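You operate a simulated robot arm through the tools that you are given. There is no shell and no other tool.

You are at the controls of a simulated robot arm. One attempt, no reset.

JOB
Strip the core box and stand the new core on the green plate.
Fine: ease the clamp, draw the dowel into its block, part the halves wide. Set down upright: dowel, square core.
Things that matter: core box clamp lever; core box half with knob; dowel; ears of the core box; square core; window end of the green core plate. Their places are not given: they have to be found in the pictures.

Only the result counts: the job must be done as asked and must still hold three seconds after the hand-in. Knocking over, shifting, dropping, spilling or breaking anything else fails it.

ROBOT AND FRAMES
A 6-joint arm with a two-finger parallel gripper, fixed in place. Base frame: the origin is at the foot of the arm, x ahead of it, y to its left, z up; the work surface is at about z = 80. Readings come in cm, degrees, newtons and seconds.
With the tool pointing down near the work surface it reaches from about 24 to 64 cm from the base axis. Its first joint turns from -66.0 to 66.0 degrees. Payload 2.7 kg.
Tool frame: the origin (TCP) lies between the finger pads and is the grasp point; the fingertips stand 2.3 cm ahead of it; z points along the fingers, y is the line along which they close. Largest opening 9.4 cm; finger width 3.8, thickness 1; the body of the gripper, 5.4 by 9.6 cm, starts 3.9 cm behind the TCP.
Orientation is told as [roll, pitch, yaw] about the base's x, y, z axes, in that order, counted from this pose: with the fingers straight down and closing along the base's y, the tool's x points along the base's -x, its y along +y and its z along -z.

CONTROLS
- The arm moves only by the tool servo_tool. Its argument "motion" is a list that holds one entry, the list of rows, each a list of 7 numbers: the shift along the tool's x, y, z in units of 200 mm (1.0 is 200 mm), then the turn, a rotation vector about the tool's x, y, z in units of 60 degrees (1.0 is 60 degrees), then the finger opening in mm, from 0 to 94. In form: [[[dx, dy, dz, rx, ry, rz, fingers], ...]]. A call has 1 to 20 rows; each row is the pose to reach, as a shift and turn from the pose commanded when the call began, along the tool's axes at that moment. A call with a number of a shift or a turn outside -1 to 1 is refused whole. Rows are played at 5 a second. More than 5 cm and 8.6 degrees between two rows, or a gripper value outside its range, and nothing of the call is played. Where a pose cannot be reached the arm comes as near as it can. A force on the tool above 70 N (or 10 N above the force at the start of the call, whichever is more), or a blocked arm, ends the call early, and 0.2 s more pass. Each finger travels about 4.5 cm/s and halts on what it meets, pressing with about 21 N; the grip force reading is that of the motor and also rises with nothing between the fingers. The clock runs only during rows and for 0.2 s after the last one: add rows that repeat a pose to give the fingers time. It gives the time, the measured TCP pose, the force on the tool (base axes), the opening and the grip force at its end, in the units of the frame above (readings bear some noise), with the torque about the TCP (base axes, N m) and any sound that the robot's microphone picked up.
- Cameras (640 x 400 px; columns grow to the right, rows downward): "scene" is fixed at [7.96, -43.21, 141.19]; the picture's right is [0.64, -0.77, 0.00], its down [-0.43, -0.36, -0.83] and it looks along [0.64, 0.53, -0.56] (base axes); focal length 364 px, centre (320, 200). "wrist" rides on the gripper at [8.7, 1.6, -7.5] in the tool frame; the picture's right is [-0.18, 0.98, 0.00], its down [-0.58, -0.11, -0.81] and it looks along [-0.79, -0.15, 0.59] (tool axes); focal length 243 px, centre (320, 200).
- grab_frame(camera): a new picture of that camera. No time passes.
- locate(camera, pixels): for up to 12 pixels [column, row] of the newest picture of that camera ("zoom" is the newest enlarged one), the place [x, y, z] in the base frame of the surface seen there, good to about 0.3 cm, but the place of the scene camera against the robot may be out by one fixed shift of up to 2.5 cm in any direction. No time passes.
- zoom(camera, box): a new picture of the part [left, top, right, bottom] of that camera's present view, enlarged. No time passes.
- hand_in(): hands the job in; it is judged then, once.

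Open the gripper and draw the arm clear of the work before you hand the job in, unless the task says otherwise.

The tools are called after ">>>" by a JSON object that holds its "api" and its "payload". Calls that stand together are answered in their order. servo_tool: Moves the arm, as the interface text tells. Its arguments: {"type":"object","properties":{"motion":{"type":"array","items":{"type":"array","items":{"type":"array","items":{"type":"number"}}}}},"required":["motion"]} The other tools are called the same way: grab_frame (camera) takes a picture; locate (camera, pixels) gives the place of the surface under pixels of a picture; zoom (camera, box) takes an enlarged picture of a part of a camera's view; hand_in () hands the job in.

At the start:

```text
clock: 0.0
tool_pos: [47.62, -1.54, 113.19]
orientation: [0.1, -0.1, 0.1]
wrist_force: [-0.8, 0.7, -0.5]
ft_torque: [0.01, 0.01, 0.04]
opening: 9.39
finger_force: 0.0
```

scene: 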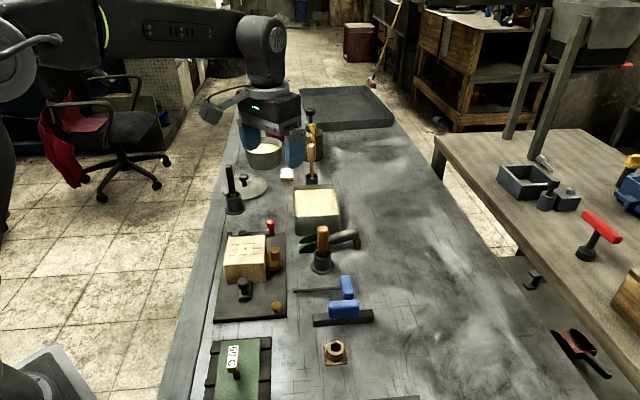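
wrist: 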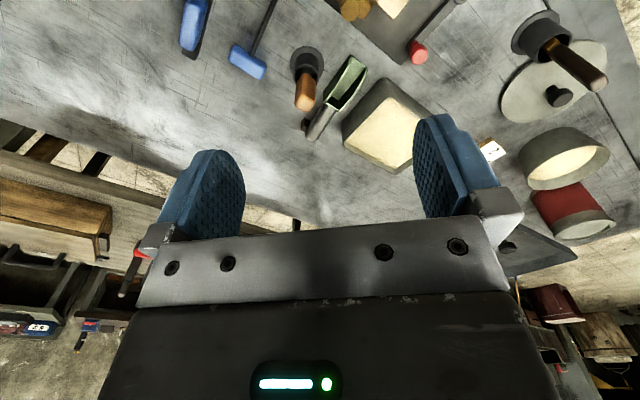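

The scene picture shows a core box (wood-colored block at about (245,260)) on a dark base, with a red lever at (270,227), and a green plate at (238,370). I zoom in on these to see details.

>>> {"api": "zoom", "payload": {"camera": "scene", "box": [200, 200, 328, 330]}}

>>> {"api": "zoom", "payload": {"camera": "scene", "box": [190, 310, 390, 400]}}

>>> {"api": "zoom", "payload": {"camera": "scene", "box": [200, 80, 400, 240]}}

```text
3.08 times, centred on (264, 265) of scene
```

zoom: 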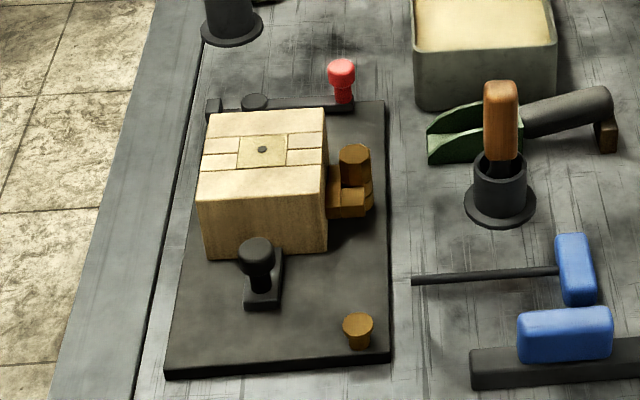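

```text
3.20 times, centred on (290, 355) of scene
```

zoom: 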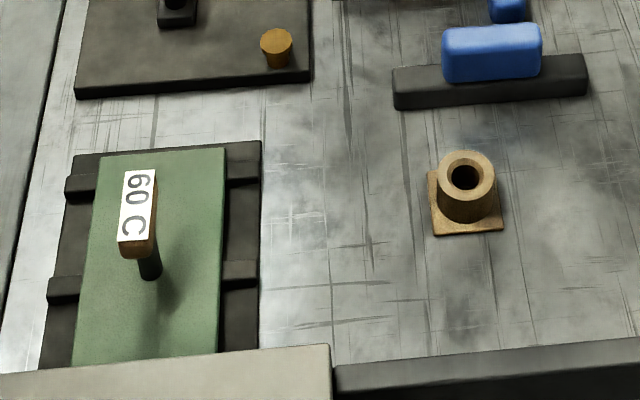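

```text
2.50 times, centred on (300, 160) of scene
```

zoom: 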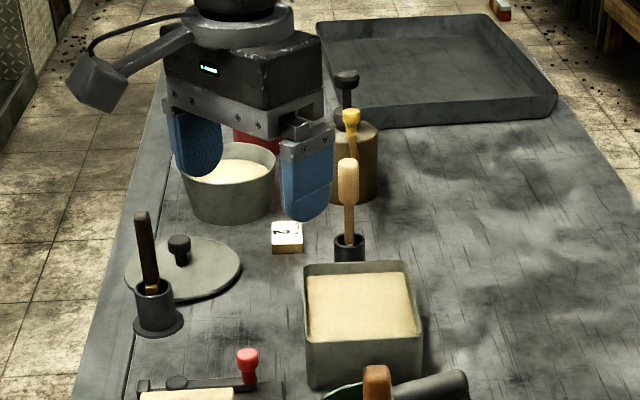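

The zoomed views show the clamp lever with a red knob, a black knob on the near half, brown ears with a dowel, and a block with a hole. I'll locate these points (with the fixed scene camera shift in mind).

>>> {"api": "locate", "payload": {"camera": "scene", "pixels": [[270, 223], [252, 250], [250, 281], [275, 252], [273, 306], [335, 346], [236, 350], [233, 388], [212, 345], [270, 340], [245, 242], [285, 172]]}}

>>> {"api": "locate", "payload": {"camera": "wrist", "pixels": [[418, 52], [355, 8], [490, 150], [305, 60], [310, 100], [405, 130]]}}

```text
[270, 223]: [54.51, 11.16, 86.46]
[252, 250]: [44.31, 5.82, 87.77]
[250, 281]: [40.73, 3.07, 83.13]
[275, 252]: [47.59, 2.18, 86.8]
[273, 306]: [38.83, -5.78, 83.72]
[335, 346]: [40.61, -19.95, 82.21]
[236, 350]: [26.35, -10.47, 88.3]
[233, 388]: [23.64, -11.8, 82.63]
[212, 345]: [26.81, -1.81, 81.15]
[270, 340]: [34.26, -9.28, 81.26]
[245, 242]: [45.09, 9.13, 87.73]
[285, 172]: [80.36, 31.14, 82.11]
```

```text
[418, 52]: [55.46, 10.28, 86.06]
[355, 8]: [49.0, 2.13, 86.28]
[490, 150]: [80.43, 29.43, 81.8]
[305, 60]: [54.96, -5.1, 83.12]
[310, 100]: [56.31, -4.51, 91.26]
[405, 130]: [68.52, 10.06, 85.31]
```

The wrist camera sees ahead, so to view the core box I back the arm up at height to about (33, 5, 113). Nothing tall is in that path.

>>> {"api": "servo_tool", "payload": {"motion": [[[0.12, 0.05, 0, 0, 0, 0, 94], [0.24, 0.11, 0, 0, 0, 0, 94], [0.36, 0.16, 0, 0, 0, 0, 94], [0.48, 0.22, 0, 0, 0, 0, 94], [0.6, 0.27, 0, 0, 0, 0, 94], [0.73, 0.325, 0, 0, 0, 0, 94], [0.73, 0.325, 0, 0, 0, 0, 94]]]}}

```text
clock: 1.6
tool_pos: [32.9, 4.97, 113.2]
orientation: [0.0, -0.1, 0.1]
wrist_force: [0.2, -0.3, -0.2]
ft_torque: [0.0, 0.04, 0.01]
opening: 9.4
finger_force: 0.0
```

The arm is at (32.9, 4.97, 113.2) as commanded. I take a wrist picture and a scene picture.

>>> {"api": "grab_frame", "payload": {"camera": "wrist"}}

>>> {"api": "grab_frame", "payload": {"camera": "scene"}}

```text
taken
```

wrist: 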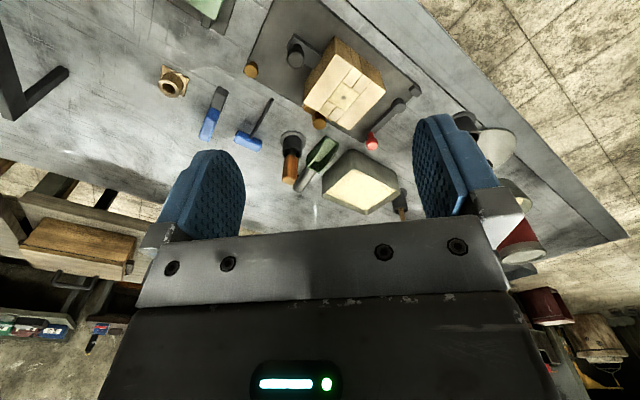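

```text
taken
```

scene: 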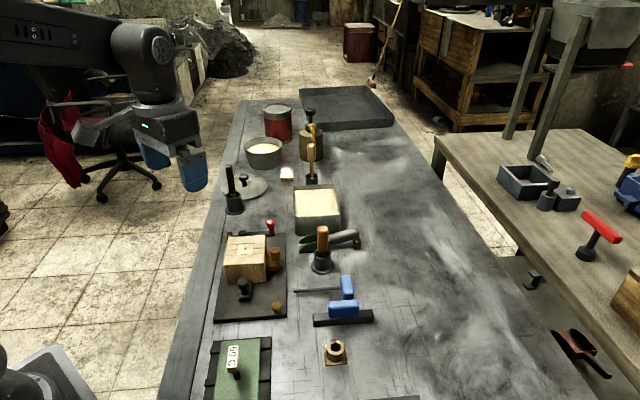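

The wrist picture now shows the core box at (345,85), the pin block at (173,83) and a bit of the green plate at the top (205,8). I zoom in on the core box and the plate.

>>> {"api": "zoom", "payload": {"camera": "wrist", "box": [240, 0, 440, 160]}}

>>> {"api": "zoom", "payload": {"camera": "wrist", "box": [130, 0, 290, 110]}}

```text
2.50 times, centred on (340, 80) of wrist
```

zoom: 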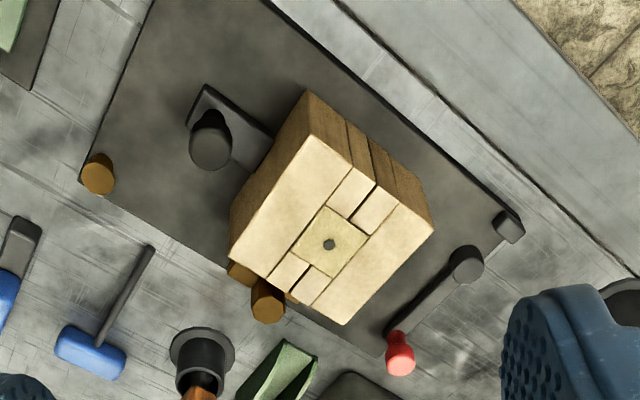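

```text
3.64 times, centred on (210, 55) of wrist
```

zoom: 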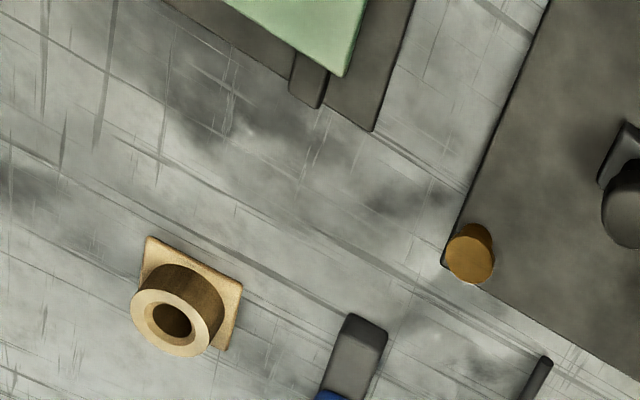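

The zoom shows the parted-half layout: knob half at left, far half, the core with a vent hole at the center, ears and dowel at (268,298), lever with pivot (468,262) and red knob (400,350). I locate these with the wrist camera.

>>> {"api": "zoom", "payload": {"camera": "wrist", "box": [240, 0, 440, 160]}}

>>> {"api": "locate", "payload": {"camera": "zoom", "pixels": [[268, 312], [210, 155], [330, 228], [400, 368], [468, 258], [512, 222], [98, 182], [310, 135], [232, 257], [434, 227], [343, 322], [240, 275]]}}

>>> {"api": "locate", "payload": {"camera": "wrist", "pixels": [[176, 92], [172, 76], [205, 8], [215, 18], [290, 135], [290, 165], [318, 155], [345, 190], [310, 183]]}}

```text
2.50 times, centred on (340, 80) of wrist
```

zoom: 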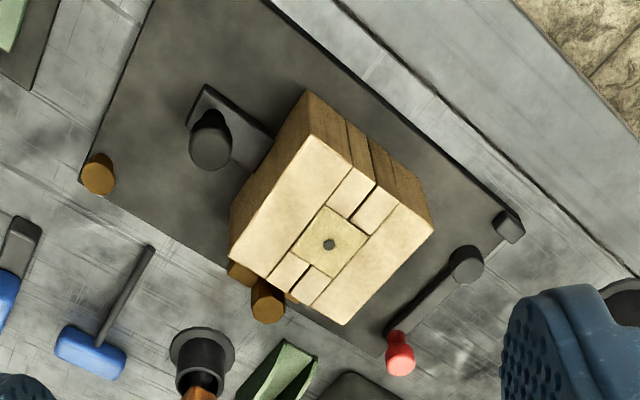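

```text
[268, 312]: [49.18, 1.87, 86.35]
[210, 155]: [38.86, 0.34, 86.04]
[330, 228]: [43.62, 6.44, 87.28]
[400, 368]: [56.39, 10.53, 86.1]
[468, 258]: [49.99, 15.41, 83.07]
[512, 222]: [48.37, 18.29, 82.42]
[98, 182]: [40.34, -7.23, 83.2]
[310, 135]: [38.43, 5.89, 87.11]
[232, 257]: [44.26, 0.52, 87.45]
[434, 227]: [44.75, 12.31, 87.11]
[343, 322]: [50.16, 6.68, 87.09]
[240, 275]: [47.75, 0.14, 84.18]
```

```text
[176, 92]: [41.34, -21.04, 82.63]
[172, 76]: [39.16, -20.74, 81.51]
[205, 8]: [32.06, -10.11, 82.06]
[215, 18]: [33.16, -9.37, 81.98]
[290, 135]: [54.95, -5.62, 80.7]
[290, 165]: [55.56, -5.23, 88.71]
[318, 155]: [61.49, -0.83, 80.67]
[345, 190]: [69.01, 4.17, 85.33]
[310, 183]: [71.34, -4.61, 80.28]
```

The wrist camera gives the box top corners at about (38.4,5.9), (44.3,0.5), (44.8,12.3), (50.2,6.7), turned about 45°. I tilt the tool about its y by 35° so the wrist camera looks steeply down on the core box.

>>> {"api": "servo_tool", "payload": {"motion": [[[0, 0, 0, 0, 0.117, 0, 94], [0, 0, 0, 0, 0.233, 0, 94], [0, 0, 0, 0, 0.35, 0, 94], [0, 0, 0, 0, 0.467, 0, 94], [0, 0, 0, 0, 0.583, 0, 94], [0, 0, 0, 0, 0.583, 0, 94]]]}}

>>> {"api": "grab_frame", "payload": {"camera": "wrist"}}

```text
clock: 3.0
tool_pos: [32.96, 5.0, 113.24]
orientation: [0.0, 35.0, 0.2]
wrist_force: [0.0, -0.2, 0.1]
ft_torque: [0.0, 0.0, 0.0]
opening: 9.4
finger_force: 0.1
```

```text
taken
```

wrist: 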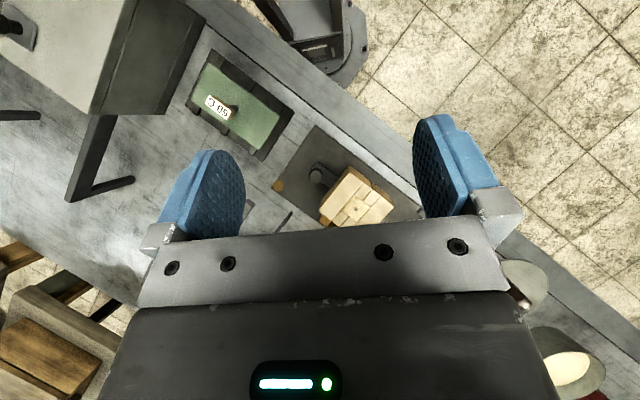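

Now the whole green plate is visible at (238,107), with the "60 C" post on it, beside a grey cabinet on legs at upper left. I zoom in on the plate and the core box.

>>> {"api": "zoom", "payload": {"camera": "wrist", "box": [170, 40, 310, 170]}}

>>> {"api": "zoom", "payload": {"camera": "wrist", "box": [0, 0, 200, 210]}}

>>> {"api": "zoom", "payload": {"camera": "wrist", "box": [260, 120, 420, 240]}}

```text
3.08 times, centred on (240, 105) of wrist
```

zoom: 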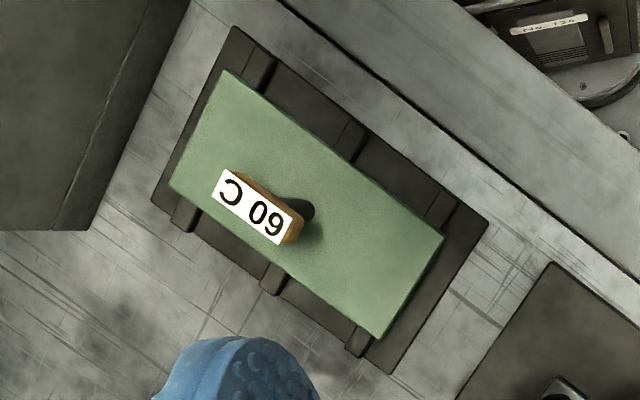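

```text
1.90 times, centred on (100, 105) of wrist
```

zoom: 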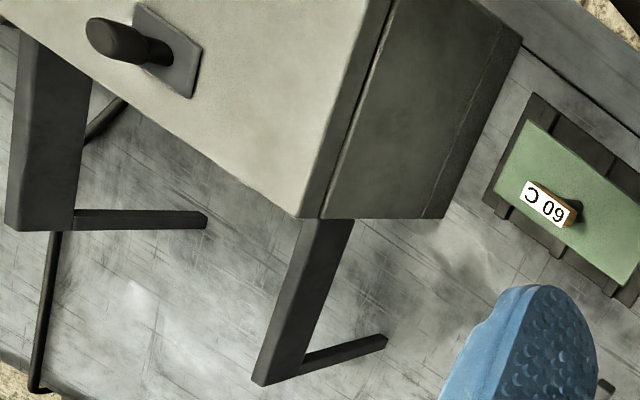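

```text
3.33 times, centred on (340, 180) of wrist
```

zoom: 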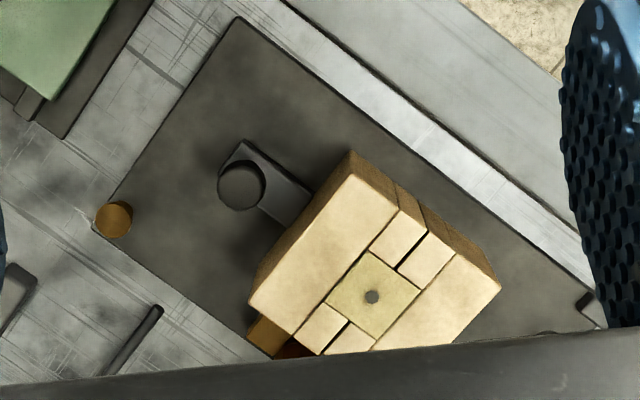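

The green plate has a "60 C" handle post at its middle, so I must find what marks the "window end". I locate plate corners, cabinet points and the box features from this view.

>>> {"api": "locate", "payload": {"camera": "zoom", "pixels": [[371, 297], [372, 252], [327, 302], [422, 292], [375, 338], [240, 188], [114, 222], [350, 155], [250, 302], [500, 288], [428, 232], [322, 354]]}}

>>> {"api": "locate", "payload": {"camera": "wrist", "pixels": [[213, 65], [196, 99], [312, 118], [294, 148], [235, 112], [222, 112], [20, 15], [105, 112], [165, 112], [200, 25], [75, 198], [130, 180]]}}

```text
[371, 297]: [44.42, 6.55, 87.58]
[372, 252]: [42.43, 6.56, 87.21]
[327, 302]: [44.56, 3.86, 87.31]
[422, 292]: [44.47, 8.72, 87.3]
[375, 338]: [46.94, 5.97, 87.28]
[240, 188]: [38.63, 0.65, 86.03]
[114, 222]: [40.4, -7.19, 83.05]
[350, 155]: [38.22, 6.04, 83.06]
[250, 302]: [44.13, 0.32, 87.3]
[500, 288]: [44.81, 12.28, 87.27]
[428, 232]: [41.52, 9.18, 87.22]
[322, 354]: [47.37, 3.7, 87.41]
```

```text
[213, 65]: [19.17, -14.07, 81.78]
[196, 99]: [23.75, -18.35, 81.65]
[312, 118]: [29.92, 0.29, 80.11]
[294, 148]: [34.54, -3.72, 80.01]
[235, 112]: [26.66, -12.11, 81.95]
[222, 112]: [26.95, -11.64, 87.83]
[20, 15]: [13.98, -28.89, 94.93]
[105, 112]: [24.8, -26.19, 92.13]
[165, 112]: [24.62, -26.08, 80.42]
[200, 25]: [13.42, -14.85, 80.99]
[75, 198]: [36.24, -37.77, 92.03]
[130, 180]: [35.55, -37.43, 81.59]
```

The plate itself shows no cut-out in this view, so I look for a window elsewhere: I zoom in on the scene camera background and the wrist camera's view of the cabinet and plate.

>>> {"api": "grab_frame", "payload": {"camera": "scene"}}

>>> {"api": "zoom", "payload": {"camera": "scene", "box": [0, 0, 240, 150]}}

>>> {"api": "zoom", "payload": {"camera": "scene", "box": [400, 0, 640, 150]}}

>>> {"api": "zoom", "payload": {"camera": "scene", "box": [0, 300, 160, 400]}}

>>> {"api": "zoom", "payload": {"camera": "scene", "box": [160, 320, 290, 400]}}

>>> {"api": "zoom", "payload": {"camera": "wrist", "box": [180, 50, 300, 160]}}

```text
taken
```

scene: 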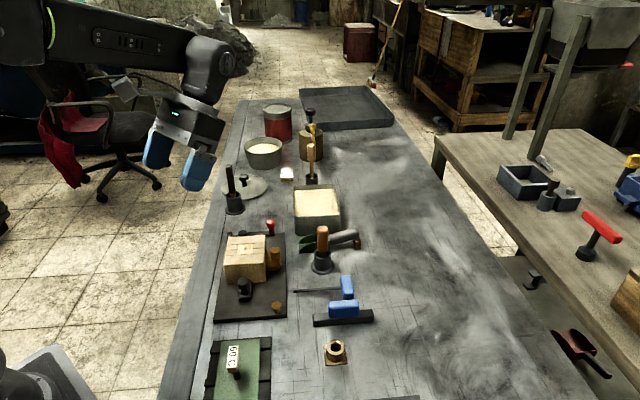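

```text
2.67 times, centred on (120, 75) of scene
```

zoom: 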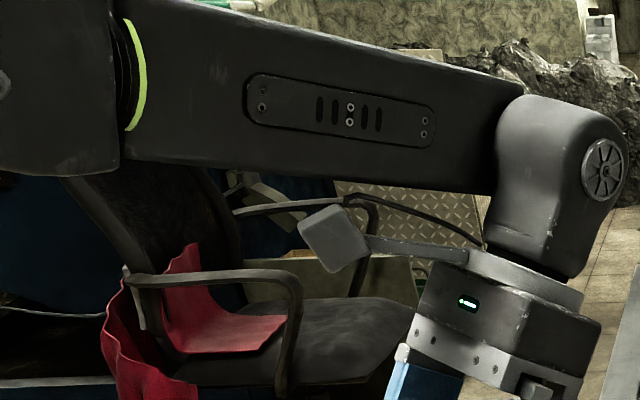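

```text
2.67 times, centred on (520, 75) of scene
```

zoom: 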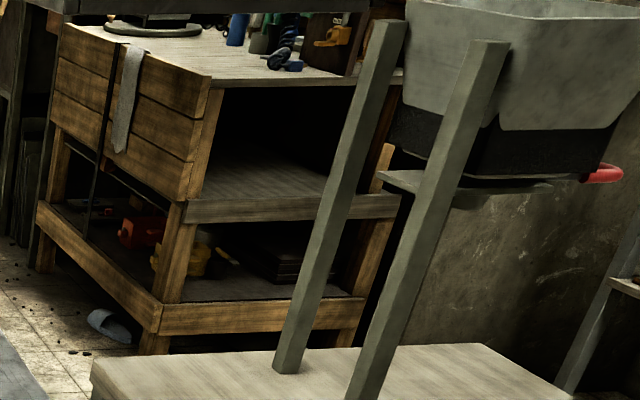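

```text
4.00 times, centred on (80, 350) of scene
```

zoom: 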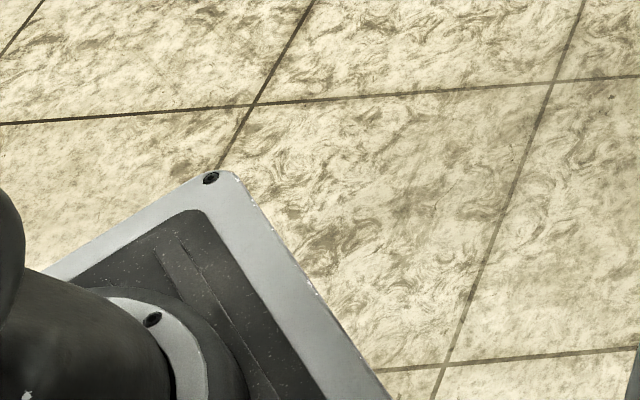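

```text
4.92 times, centred on (225, 360) of scene
```

zoom: 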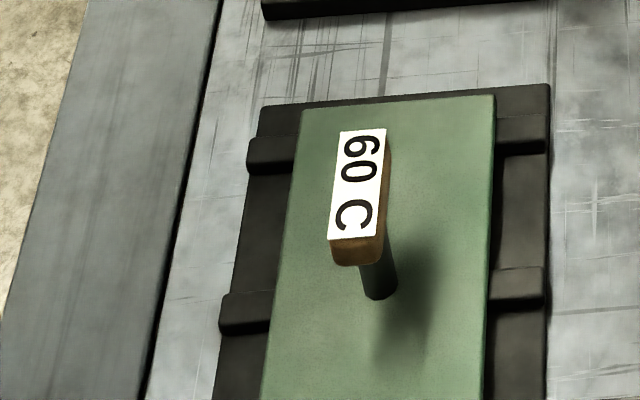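

```text
3.64 times, centred on (240, 105) of wrist
```

zoom: 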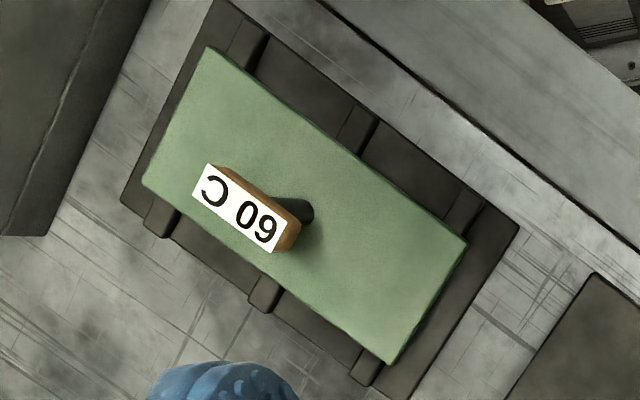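

The plate's two ends are otherwise alike, so I need a better view of the surroundings (the grey structure to the robot's right). I move 20 cm to the robot's right at the same height and look.

>>> {"api": "servo_tool", "payload": {"motion": [[[0, -0.15, 0, 0, 0, 0, 94], [0, -0.3, 0, 0, 0, 0, 94], [0, -0.45, 0, 0, 0, 0, 94], [0, -0.6, 0, 0, 0, 0, 94], [0, -0.75, 0, 0, 0, 0, 94], [0, -0.9, 0, 0, 0, 0, 94], [0, -1.0, 0, 0, 0, 0, 94], [0, -1.0, 0, 0, 0, 0, 94]]]}}

>>> {"api": "grab_frame", "payload": {"camera": "wrist"}}

```text
clock: 4.8
tool_pos: [33.02, -14.71, 113.09]
orientation: [0.1, 34.9, 0.1]
wrist_force: [0.3, -1.1, -0.5]
ft_torque: [-0.03, 0.01, -0.01]
opening: 9.38
finger_force: 0.1
```

```text
taken
```

wrist: 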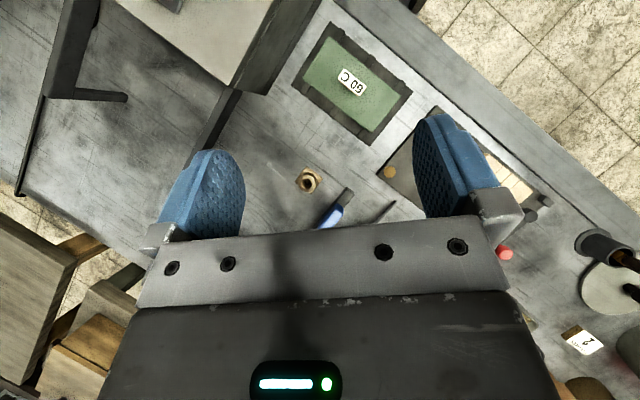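

The structure is partly out of view at upper left. I untilt the tool, then turn it about its z so the wrist camera looks toward the robot's right side.

>>> {"api": "servo_tool", "payload": {"motion": [[[0, 0, 0, 0, -0.117, 0, 94], [0, 0, 0, 0, -0.233, 0, 94], [0, 0, 0, 0, -0.35, 0, 94], [0, 0, 0, 0, -0.467, 0, 94], [0, 0, 0, 0, -0.583, 0, 94], [0, 0, 0, 0, -0.583, 0, 94]]]}}

>>> {"api": "servo_tool", "payload": {"motion": [[[0, 0, 0, 0, 0, 0.125, 94], [0, 0, 0, 0, 0, 0.25, 94], [0, 0, 0, 0, 0, 0.375, 94], [0, 0, 0, 0, 0, 0.5, 94], [0, 0, 0, 0, 0, 0.625, 94], [0, 0, 0, 0, 0, 0.75, 94], [0, 0, 0, 0, 0, 0.875, 94], [0, 0, 0, 0, 0, 1.0, 94], [0, 0, 0, 0, 0, 1.0, 94]]]}}

>>> {"api": "grab_frame", "payload": {"camera": "wrist"}}

```text
clock: 6.2
tool_pos: [32.9, -15.03, 113.24]
orientation: [0.1, -0.2, 0.1]
wrist_force: [0.3, -0.1, -0.1]
ft_torque: [-0.01, 0.03, 0.01]
opening: 9.39
finger_force: 0.1
```

```text
clock: 8.2
tool_pos: [33.18, -14.96, 113.08]
orientation: [0.1, 0.0, -60.0]
wrist_force: [0.8, -0.4, 0.2]
ft_torque: [0.02, 0.01, 0.01]
opening: 9.39
finger_force: 0.0
```

```text
taken
```

wrist: 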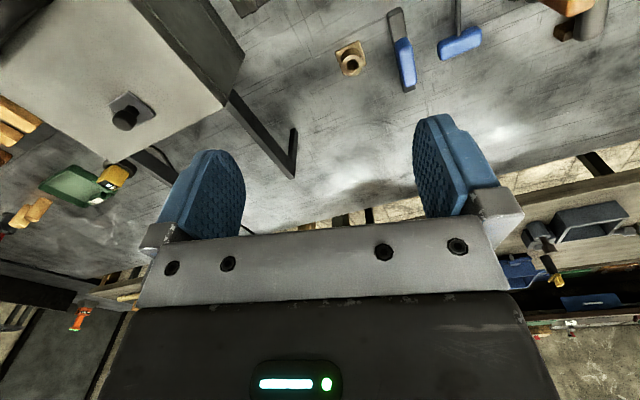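

Another green item with a yellow piece shows at (75,185), behind the grey box. I zoom there and look at the grey box.

>>> {"api": "zoom", "payload": {"camera": "wrist", "box": [0, 80, 190, 270]}}

>>> {"api": "zoom", "payload": {"camera": "wrist", "box": [0, 0, 320, 200]}}

>>> {"api": "zoom", "payload": {"camera": "wrist", "box": [0, 200, 190, 400]}}

>>> {"api": "zoom", "payload": {"camera": "wrist", "box": [480, 130, 640, 330]}}

```text
2.11 times, centred on (95, 175) of wrist
```

zoom: 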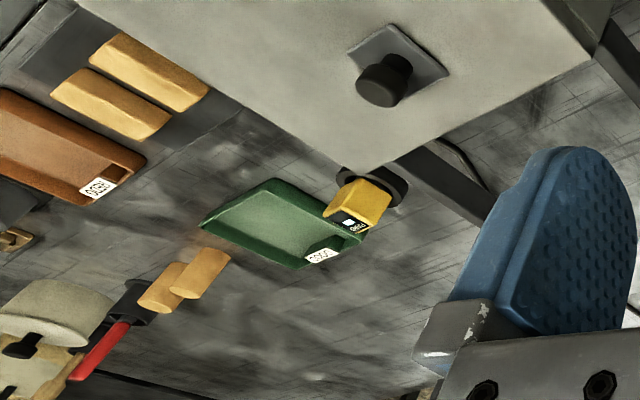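

```text
2.00 times, centred on (160, 100) of wrist
```

zoom: 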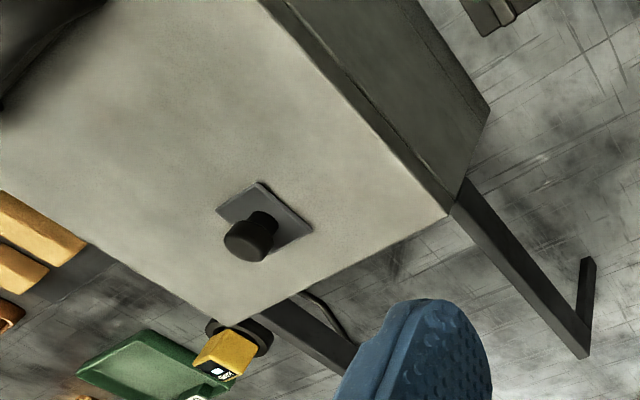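

```text
2.00 times, centred on (95, 300) of wrist
```

zoom: 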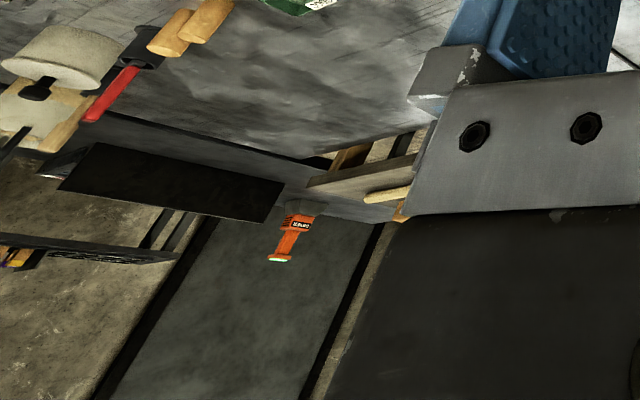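

```text
2.00 times, centred on (560, 230) of wrist
```

zoom: 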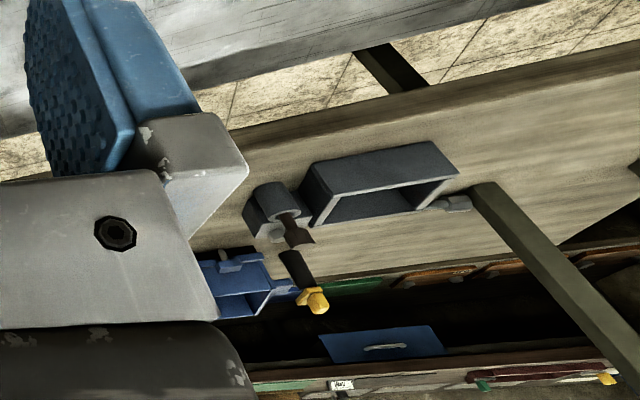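

The other trays seem to be furnishings beyond the grey box. I turn the tool a further 60° to look around for a window and see the rest of the bench.

>>> {"api": "servo_tool", "payload": {"motion": [[[0, 0, 0, 0, 0, 0.125, 94], [0, 0, 0, 0, 0, 0.25, 94], [0, 0, 0, 0, 0, 0.375, 94], [0, 0, 0, 0, 0, 0.5, 94], [0, 0, 0, 0, 0, 0.625, 94], [0, 0, 0, 0, 0, 0.75, 94], [0, 0, 0, 0, 0, 0.875, 94], [0, 0, 0, 0, 0, 1.0, 94], [0, 0, 0, 0, 0, 1.0, 94]]]}}

>>> {"api": "grab_frame", "payload": {"camera": "wrist"}}

```text
clock: 10.2
tool_pos: [32.98, -14.96, 113.19]
orientation: [0.1, 0.1, -120.0]
wrist_force: [-0.1, 0.4, 0.3]
ft_torque: [0.0, -0.01, 0.0]
opening: 9.4
finger_force: 0.1
```

```text
taken
```

wrist: 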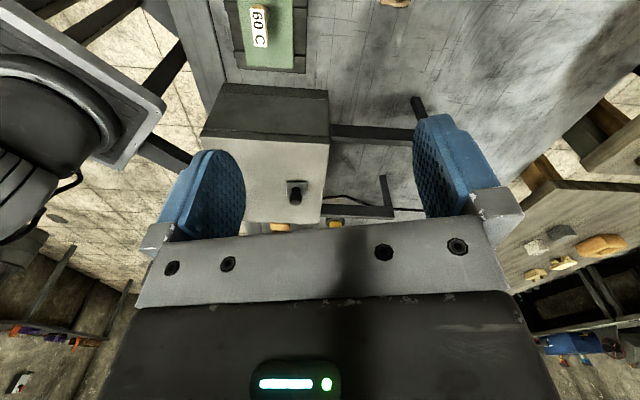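

From this side the grey box at (265,150) and the plate at (270,35) are both visible. I zoom in on both.

>>> {"api": "zoom", "payload": {"camera": "wrist", "box": [180, 0, 350, 120]}}

>>> {"api": "zoom", "payload": {"camera": "wrist", "box": [170, 70, 430, 240]}}

>>> {"api": "zoom", "payload": {"camera": "wrist", "box": [0, 200, 160, 400]}}

>>> {"api": "zoom", "payload": {"camera": "wrist", "box": [480, 180, 640, 400]}}

```text
3.33 times, centred on (265, 60) of wrist
```

zoom: 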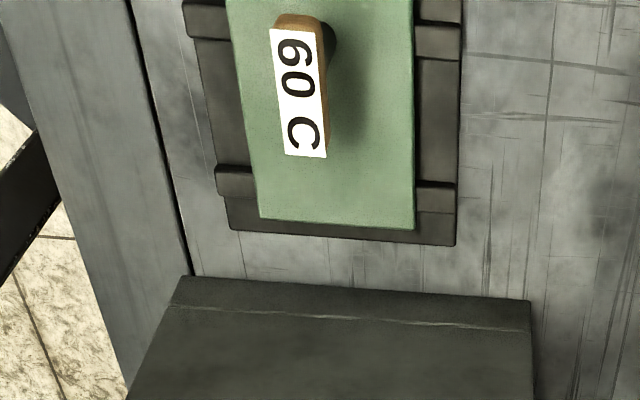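

```text
2.35 times, centred on (300, 155) of wrist
```

zoom: 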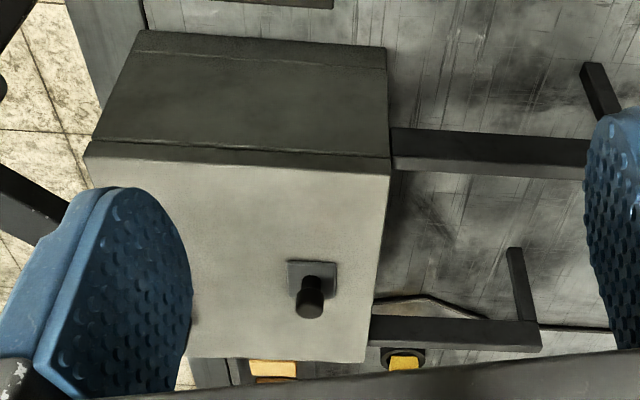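

```text
2.00 times, centred on (80, 300) of wrist
```

zoom: 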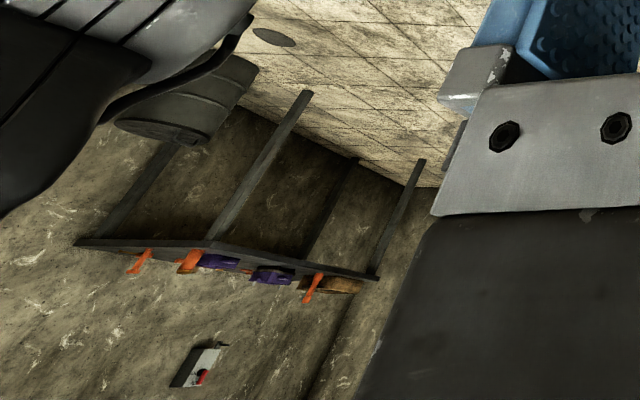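

```text
1.82 times, centred on (560, 290) of wrist
```

zoom: 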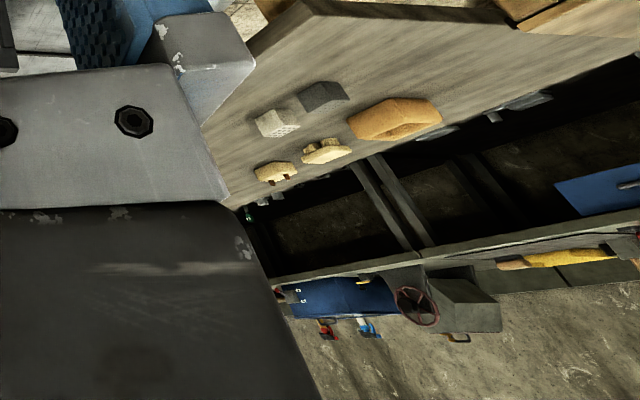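

No window yet in this direction. I tilt the camera upward here to see the room walls.

>>> {"api": "servo_tool", "payload": {"motion": [[[0, 0, 0, 0, -0.12, 0, 94], [0, 0, 0, 0, -0.24, 0, 94], [0, 0, 0, 0, -0.36, 0, 94], [0, 0, 0, 0, -0.48, 0, 94], [0, 0, 0, 0, -0.6, 0, 94], [0, 0, 0, 0, -0.72, 0, 94], [0, 0, 0, 0, -0.72, 0, 94]]]}}

>>> {"api": "grab_frame", "payload": {"camera": "wrist"}}

```text
clock: 11.8
tool_pos: [33.04, -15.0, 113.06]
orientation: [0.1, -43.2, -120.0]
wrist_force: [-0.3, 0.0, -1.1]
ft_torque: [0.0, -0.01, -0.02]
opening: 9.42
finger_force: 0.1
```

```text
taken
```

wrist: 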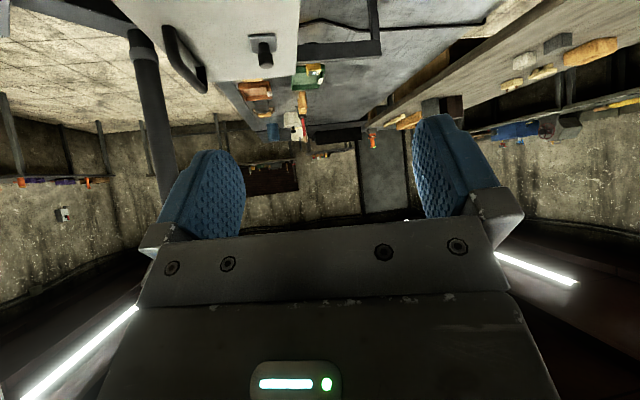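

The wall this way has a door at (383,180) and a notice board at (270,178), no window. I swing the tilted camera back by 60° steps to survey other walls.

>>> {"api": "servo_tool", "payload": {"motion": [[[0, 0, 0, -0.0856, 0, -0.0911, 94], [0, 0, 0, -0.171, 0, -0.182, 94], [0, 0, 0, -0.257, 0, -0.273, 94], [0, 0, 0, -0.3425, 0, -0.3645, 94], [0, 0, 0, -0.428, 0, -0.4556, 94], [0, 0, 0, -0.514, 0, -0.547, 94], [0, 0, 0, -0.599, 0, -0.638, 94], [0, 0, 0, -0.685, 0, -0.729, 94], [0, 0, 0, -0.685, 0, -0.729, 94]]]}}

>>> {"api": "grab_frame", "payload": {"camera": "wrist"}}

>>> {"api": "servo_tool", "payload": {"motion": [[[0, 0, 0, -0.0856, 0, -0.0911, 94], [0, 0, 0, -0.171, 0, -0.182, 94], [0, 0, 0, -0.257, 0, -0.273, 94], [0, 0, 0, -0.3425, 0, -0.3645, 94], [0, 0, 0, -0.428, 0, -0.4556, 94], [0, 0, 0, -0.514, 0, -0.547, 94], [0, 0, 0, -0.599, 0, -0.638, 94], [0, 0, 0, -0.685, 0, -0.729, 94], [0, 0, 0, -0.685, 0, -0.729, 94]]]}}

>>> {"api": "grab_frame", "payload": {"camera": "wrist"}}

```text
clock: 13.8
tool_pos: [33.12, -15.05, 113.02]
orientation: [0.1, -43.1, -59.7]
wrist_force: [0.2, -0.8, 0.3]
ft_torque: [-0.01, -0.02, 0.01]
opening: 9.39
finger_force: 0.0
```

```text
taken
```

wrist: 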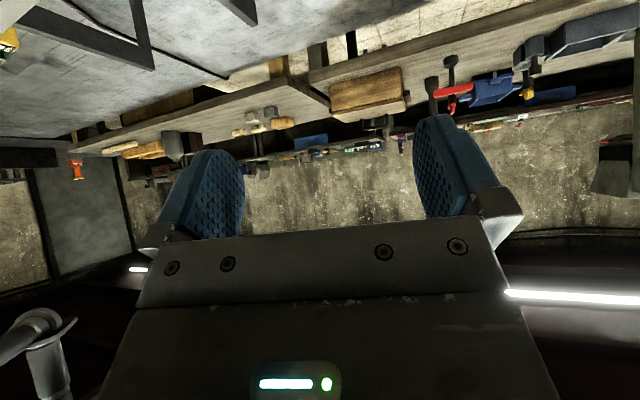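

```text
clock: 15.8
tool_pos: [33.05, -15.02, 113.14]
orientation: [0.1, -43.3, -0.1]
wrist_force: [1.0, -0.1, -0.6]
ft_torque: [-0.04, 0.0, -0.01]
opening: 9.4
finger_force: 0.0
```

```text
taken
```

wrist: 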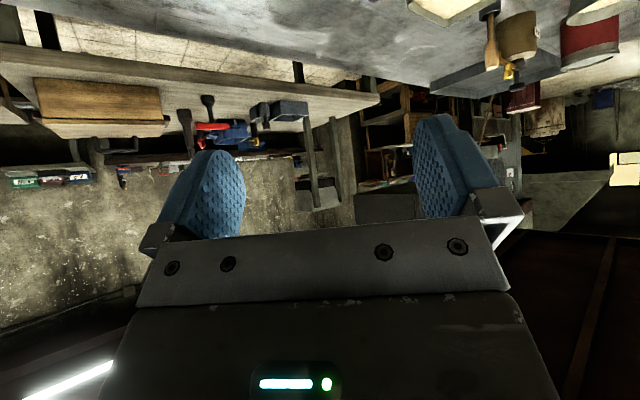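

A bright pane shows at the right edge (628,168). I swing 60° further towards the robot's left to see it.

>>> {"api": "servo_tool", "payload": {"motion": [[[0, 0, 0, -0.0856, 0, -0.0911, 94], [0, 0, 0, -0.171, 0, -0.182, 94], [0, 0, 0, -0.257, 0, -0.273, 94], [0, 0, 0, -0.3425, 0, -0.3645, 94], [0, 0, 0, -0.428, 0, -0.4556, 94], [0, 0, 0, -0.514, 0, -0.547, 94], [0, 0, 0, -0.599, 0, -0.638, 94], [0, 0, 0, -0.685, 0, -0.729, 94], [0, 0, 0, -0.685, 0, -0.729, 94]]]}}

>>> {"api": "grab_frame", "payload": {"camera": "wrist"}}

```text
clock: 17.8
tool_pos: [33.1, -15.13, 113.0]
orientation: [-0.1, -43.3, 60.3]
wrist_force: [0.0, 0.2, 0.5]
ft_torque: [-0.02, -0.01, 0.01]
opening: 9.41
finger_force: 0.1
```

```text
taken
```

wrist: 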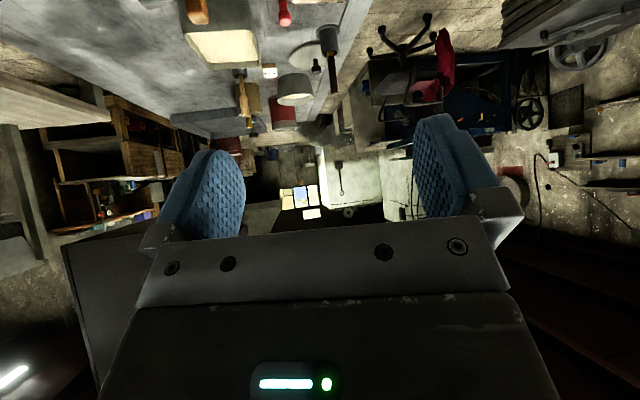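

Bright panes appear at (300,197), in the +x+y direction along the bench. I zoom in to confirm it's a window.

>>> {"api": "zoom", "payload": {"camera": "wrist", "box": [240, 140, 420, 240]}}

>>> {"api": "zoom", "payload": {"camera": "wrist", "box": [440, 40, 640, 240]}}

>>> {"api": "locate", "payload": {"camera": "wrist", "pixels": [[311, 197], [290, 195], [312, 214]]}}

```text
3.56 times, centred on (330, 190) of wrist
```

zoom: 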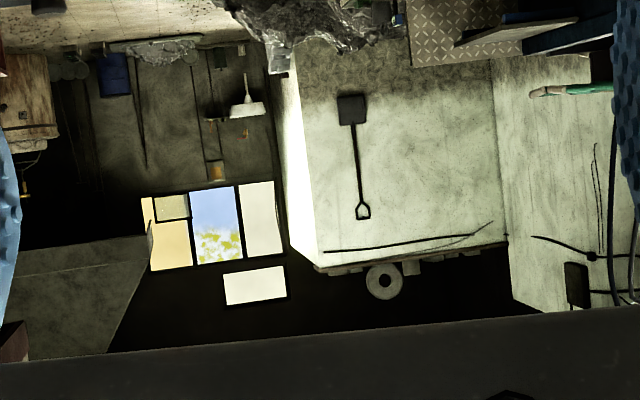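

```text
2.00 times, centred on (540, 140) of wrist
```

zoom: 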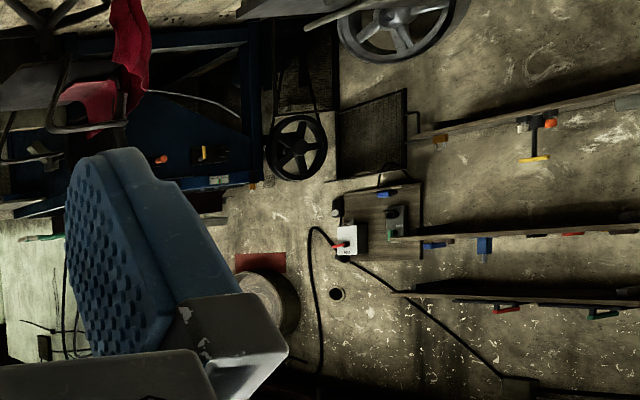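

```text
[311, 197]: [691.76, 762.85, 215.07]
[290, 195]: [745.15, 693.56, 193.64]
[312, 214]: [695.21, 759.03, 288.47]
```

That is a real window (sky and foliage) far off at about (700, 750), so the plate's window end is its +x+y end, the one nearer the core box. I level the tool again, then move above the box for a close look.

>>> {"api": "servo_tool", "payload": {"motion": [[[0, 0, 0, 0, 0.12, 0, 94], [0, 0, 0, 0, 0.24, 0, 94], [0, 0, 0, 0, 0.36, 0, 94], [0, 0, 0, 0, 0.48, 0, 94], [0, 0, 0, 0, 0.6, 0, 94], [0, 0, 0, 0, 0.72, 0, 94], [0, 0, 0, 0, 0.72, 0, 94]]]}}

>>> {"api": "servo_tool", "payload": {"motion": [[[-0.12, 0.023, 0.05, 0, 0, 0.03, 94], [-0.24, 0.046, 0.1, 0, 0, 0.06, 94], [-0.36, 0.069, 0.15, 0, 0, 0.1, 94], [-0.48, 0.092, 0.2, 0, 0, 0.13, 94], [-0.6, 0.115, 0.26, 0, 0, 0.16, 94], [-0.72, 0.14, 0.32, 0, 0, 0.2, 94], [-0.84, 0.16, 0.38, 0, 0, 0.23, 94], [-0.94, 0.184, 0.425, 0, 0, 0.255, 94], [-0.94, 0.184, 0.425, 0, 0, 0.255, 94]]]}}

>>> {"api": "grab_frame", "payload": {"camera": "wrist"}}

```text
clock: 19.4
tool_pos: [33.11, -15.04, 113.17]
orientation: [-0.1, -0.1, 60.2]
wrist_force: [0.3, 0.4, -0.2]
ft_torque: [0.0, 0.0, 0.05]
opening: 9.4
finger_force: 0.1
```

```text
clock: 21.4
tool_pos: [39.19, 3.13, 104.31]
orientation: [-0.1, -0.2, 44.8]
wrist_force: [0.0, -0.6, 0.7]
ft_torque: [0.0, -0.02, 0.02]
opening: 9.4
finger_force: 0.0
```

```text
taken
```

wrist: 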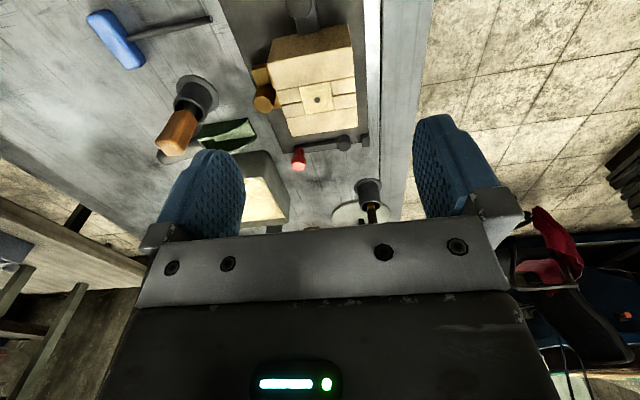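

The box now shows square at about (315,85), with the dowel and ears at (265,95) and the lever at (320,148). I zoom in on it.

>>> {"api": "zoom", "payload": {"camera": "wrist", "box": [240, 60, 400, 180]}}

>>> {"api": "zoom", "payload": {"camera": "wrist", "box": [230, 0, 390, 120]}}

```text
3.33 times, centred on (320, 120) of wrist
```

zoom: 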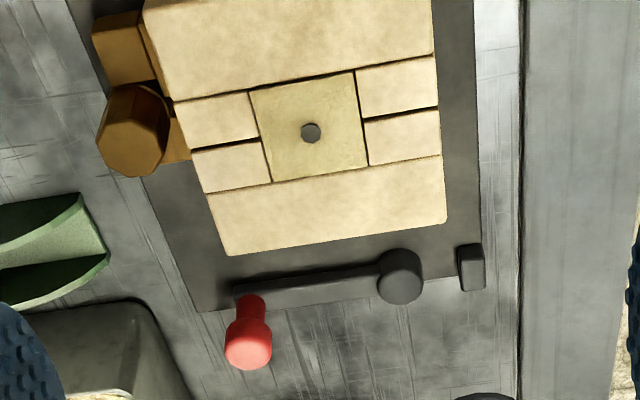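

```text
3.33 times, centred on (310, 60) of wrist
```

zoom: 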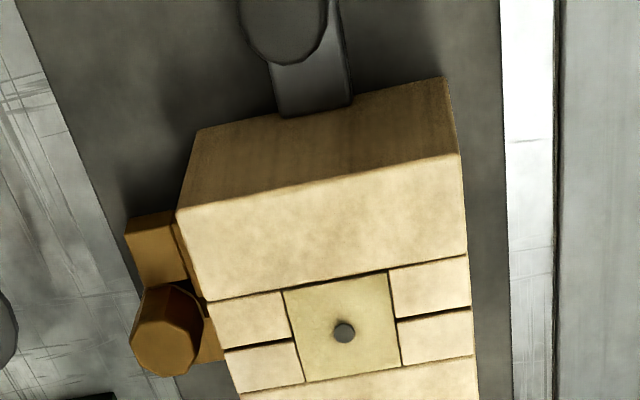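

The clamp's pivot is at zoom (400,278) with a stop block at (470,267) and the red knob at (248,345). I locate those plus the nearby pot and lid that could be in the lever's or gripper's path.

>>> {"api": "zoom", "payload": {"camera": "wrist", "box": [240, 60, 400, 180]}}

>>> {"api": "locate", "payload": {"camera": "zoom", "pixels": [[248, 360], [252, 305], [400, 262], [470, 255], [330, 285], [135, 125], [250, 93], [357, 72], [272, 182], [368, 165], [226, 252], [445, 218]]}}

>>> {"api": "locate", "payload": {"camera": "wrist", "pixels": [[368, 188], [372, 212], [348, 208], [265, 175], [305, 50], [300, 8], [190, 92], [170, 140], [240, 135], [207, 20], [345, 143], [292, 157]]}}

```text
3.33 times, centred on (320, 120) of wrist
```

zoom: 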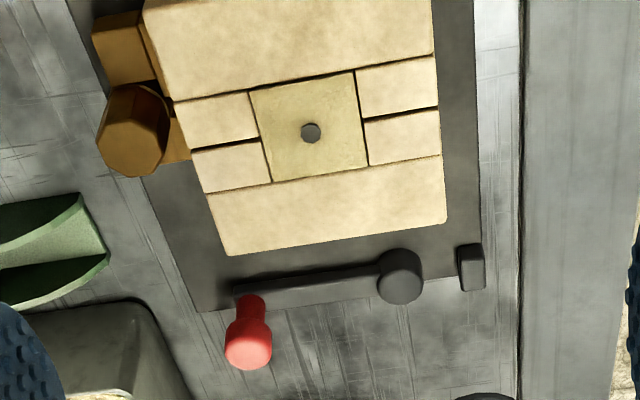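

```text
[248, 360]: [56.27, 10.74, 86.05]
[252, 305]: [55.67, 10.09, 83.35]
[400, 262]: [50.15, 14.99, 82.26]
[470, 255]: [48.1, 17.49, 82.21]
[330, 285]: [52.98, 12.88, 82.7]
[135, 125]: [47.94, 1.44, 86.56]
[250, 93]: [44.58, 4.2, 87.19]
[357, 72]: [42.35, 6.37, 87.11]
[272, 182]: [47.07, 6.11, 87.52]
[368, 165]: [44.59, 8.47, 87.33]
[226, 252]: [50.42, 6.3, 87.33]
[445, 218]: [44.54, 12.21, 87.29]
```

```text
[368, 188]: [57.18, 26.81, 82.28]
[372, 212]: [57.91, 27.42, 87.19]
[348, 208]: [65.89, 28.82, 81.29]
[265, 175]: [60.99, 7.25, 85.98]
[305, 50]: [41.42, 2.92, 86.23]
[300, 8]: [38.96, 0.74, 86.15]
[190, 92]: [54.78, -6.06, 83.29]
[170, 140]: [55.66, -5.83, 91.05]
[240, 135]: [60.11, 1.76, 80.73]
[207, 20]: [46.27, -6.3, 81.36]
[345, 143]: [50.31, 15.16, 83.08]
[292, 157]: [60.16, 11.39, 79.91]
```

All box features fit a frame turned exactly 45°: core centre ≈(44.6,6.3), dowel ≈(48.7,1.7), pivot ≈(50.1,15), red knob ≈(56.2,10.6). I move over the red knob at height with the fingers turned to close across the lever.

>>> {"api": "servo_tool", "payload": {"motion": [[[-0.106, -0.042, 0, 0, 0, 0.094, 94], [-0.2125, -0.084, 0, 0, 0, 0.1875, 94], [-0.319, -0.126, 0, 0, 0, 0.281, 94], [-0.425, -0.1675, 0, 0, 0, 0.375, 94], [-0.531, -0.209, 0, 0, 0, 0.469, 94], [-0.6375, -0.251, 0, 0, 0, 0.5625, 94], [-0.744, -0.293, 0, 0, 0, 0.656, 94], [-0.85, -0.335, 0, 0, 0, 0.75, 94], [-0.85, -0.335, 0, 0, 0, 0.75, 94]]]}}

>>> {"api": "servo_tool", "payload": {"motion": [[[0, 0, 0, 0, 0, 0.107, 94], [0, 0, 0, 0, 0, 0.214, 94], [0, 0, 0, 0, 0, 0.32, 94], [0, 0, 0, 0, 0, 0.43, 94], [0, 0, 0, 0, 0, 0.536, 94], [0, 0, 0, 0, 0, 0.643, 94], [0, 0, 0, 0, 0, 0.747, 94], [0, 0, 0, 0, 0, 0.747, 94]]]}}

>>> {"api": "grab_frame", "payload": {"camera": "wrist"}}

>>> {"api": "grab_frame", "payload": {"camera": "scene"}}

```text
clock: 23.4
tool_pos: [55.86, 10.41, 104.61]
orientation: [0.1, -0.1, -0.1]
wrist_force: [0.4, -0.8, -0.3]
ft_torque: [-0.01, 0.02, 0.0]
opening: 9.4
finger_force: 0.0
```

```text
clock: 25.2
tool_pos: [56.06, 10.41, 104.74]
orientation: [0.2, 0.0, -45.1]
wrist_force: [0.2, 0.0, 0.2]
ft_torque: [-0.03, -0.03, 0.01]
opening: 9.36
finger_force: 0.1
```

```text
taken
```

wrist: 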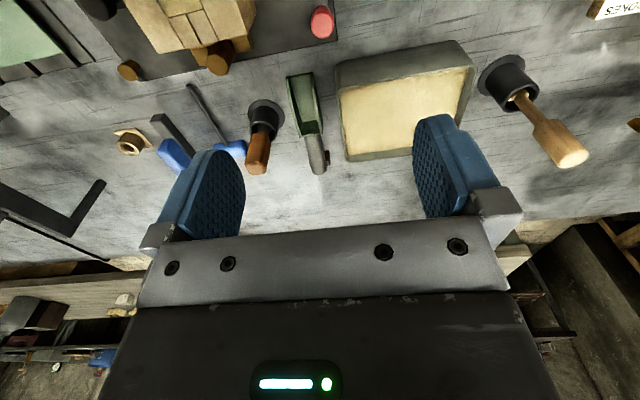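

```text
taken
```

scene: 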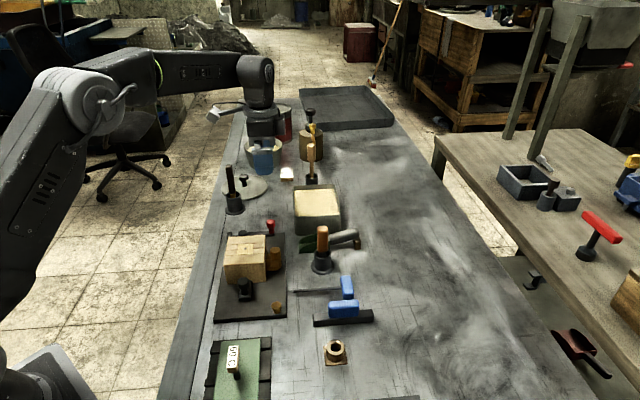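

The red knob shows at (321,20) and the dowel with ears at (215,55) from the side. I zoom in and locate them.

>>> {"api": "zoom", "payload": {"camera": "wrist", "box": [100, 0, 260, 100]}}

>>> {"api": "locate", "payload": {"camera": "wrist", "pixels": [[321, 28], [321, 15], [318, 8], [219, 66], [219, 60], [129, 70], [350, 60], [342, 90], [470, 70], [310, 75], [263, 110], [243, 40]]}}

>>> {"api": "zoom", "payload": {"camera": "wrist", "box": [260, 0, 380, 80]}}

```text
4.00 times, centred on (180, 50) of wrist
```

zoom: 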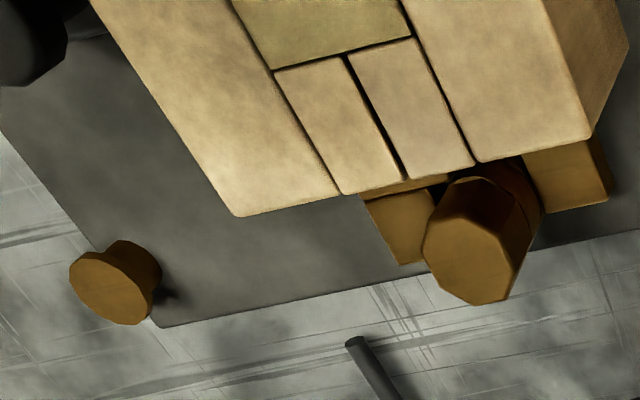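

```text
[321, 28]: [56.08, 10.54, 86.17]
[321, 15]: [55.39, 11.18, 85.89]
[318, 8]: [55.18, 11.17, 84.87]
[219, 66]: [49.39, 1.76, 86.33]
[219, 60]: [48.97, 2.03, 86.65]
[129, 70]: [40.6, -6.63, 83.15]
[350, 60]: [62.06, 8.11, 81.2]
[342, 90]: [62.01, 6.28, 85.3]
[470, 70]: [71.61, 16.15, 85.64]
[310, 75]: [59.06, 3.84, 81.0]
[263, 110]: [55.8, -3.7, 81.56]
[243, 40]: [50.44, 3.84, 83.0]
```

```text
5.00 times, centred on (320, 40) of wrist
```

zoom: 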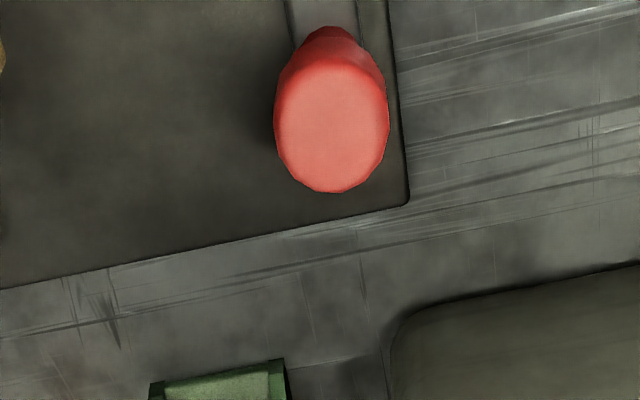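

The red knob's top centre is about (56.0,10.6,86.1) and about 2.1 cm across. I lower to z≈90 with the fingers opened to 5 cm, straddling it, and check.

>>> {"api": "servo_tool", "payload": {"motion": [[[0.009, 0.005, 0.1, 0, 0, 0, 50], [0.009, 0.005, 0.22, 0, 0, 0, 50], [0.009, 0.005, 0.34, 0, 0, 0, 50], [0.009, 0.005, 0.46, 0, 0, 0, 50], [0.009, 0.005, 0.58, 0, 0, 0, 50], [0.009, 0.005, 0.66, 0, 0, 0, 50], [0.009, 0.005, 0.735, 0, 0, 0, 50], [0.009, 0.005, 0.735, 0, 0, 0, 50]]]}}

>>> {"api": "grab_frame", "payload": {"camera": "wrist"}}

>>> {"api": "zoom", "payload": {"camera": "scene", "box": [200, 130, 360, 280]}}

```text
clock: 27.0
tool_pos: [55.87, 10.66, 90.06]
orientation: [0.0, 0.0, -45.1]
wrist_force: [0.5, 0.4, -0.4]
ft_torque: [-0.01, -0.01, 0.0]
opening: 5.01
finger_force: 0.2
```

```text
taken
```

wrist: 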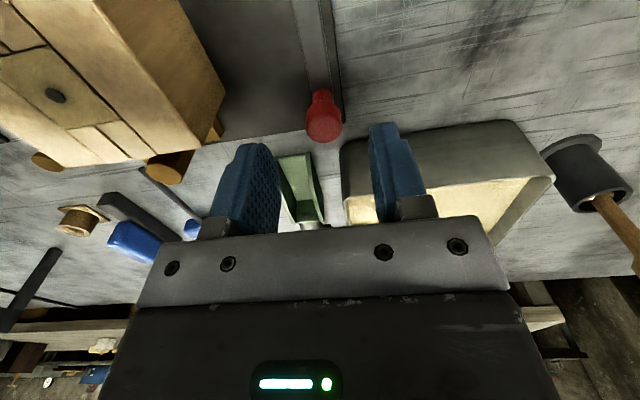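

```text
2.67 times, centred on (280, 205) of scene
```

zoom: 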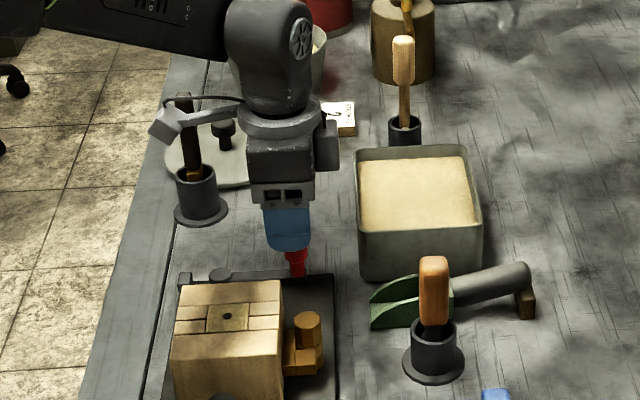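

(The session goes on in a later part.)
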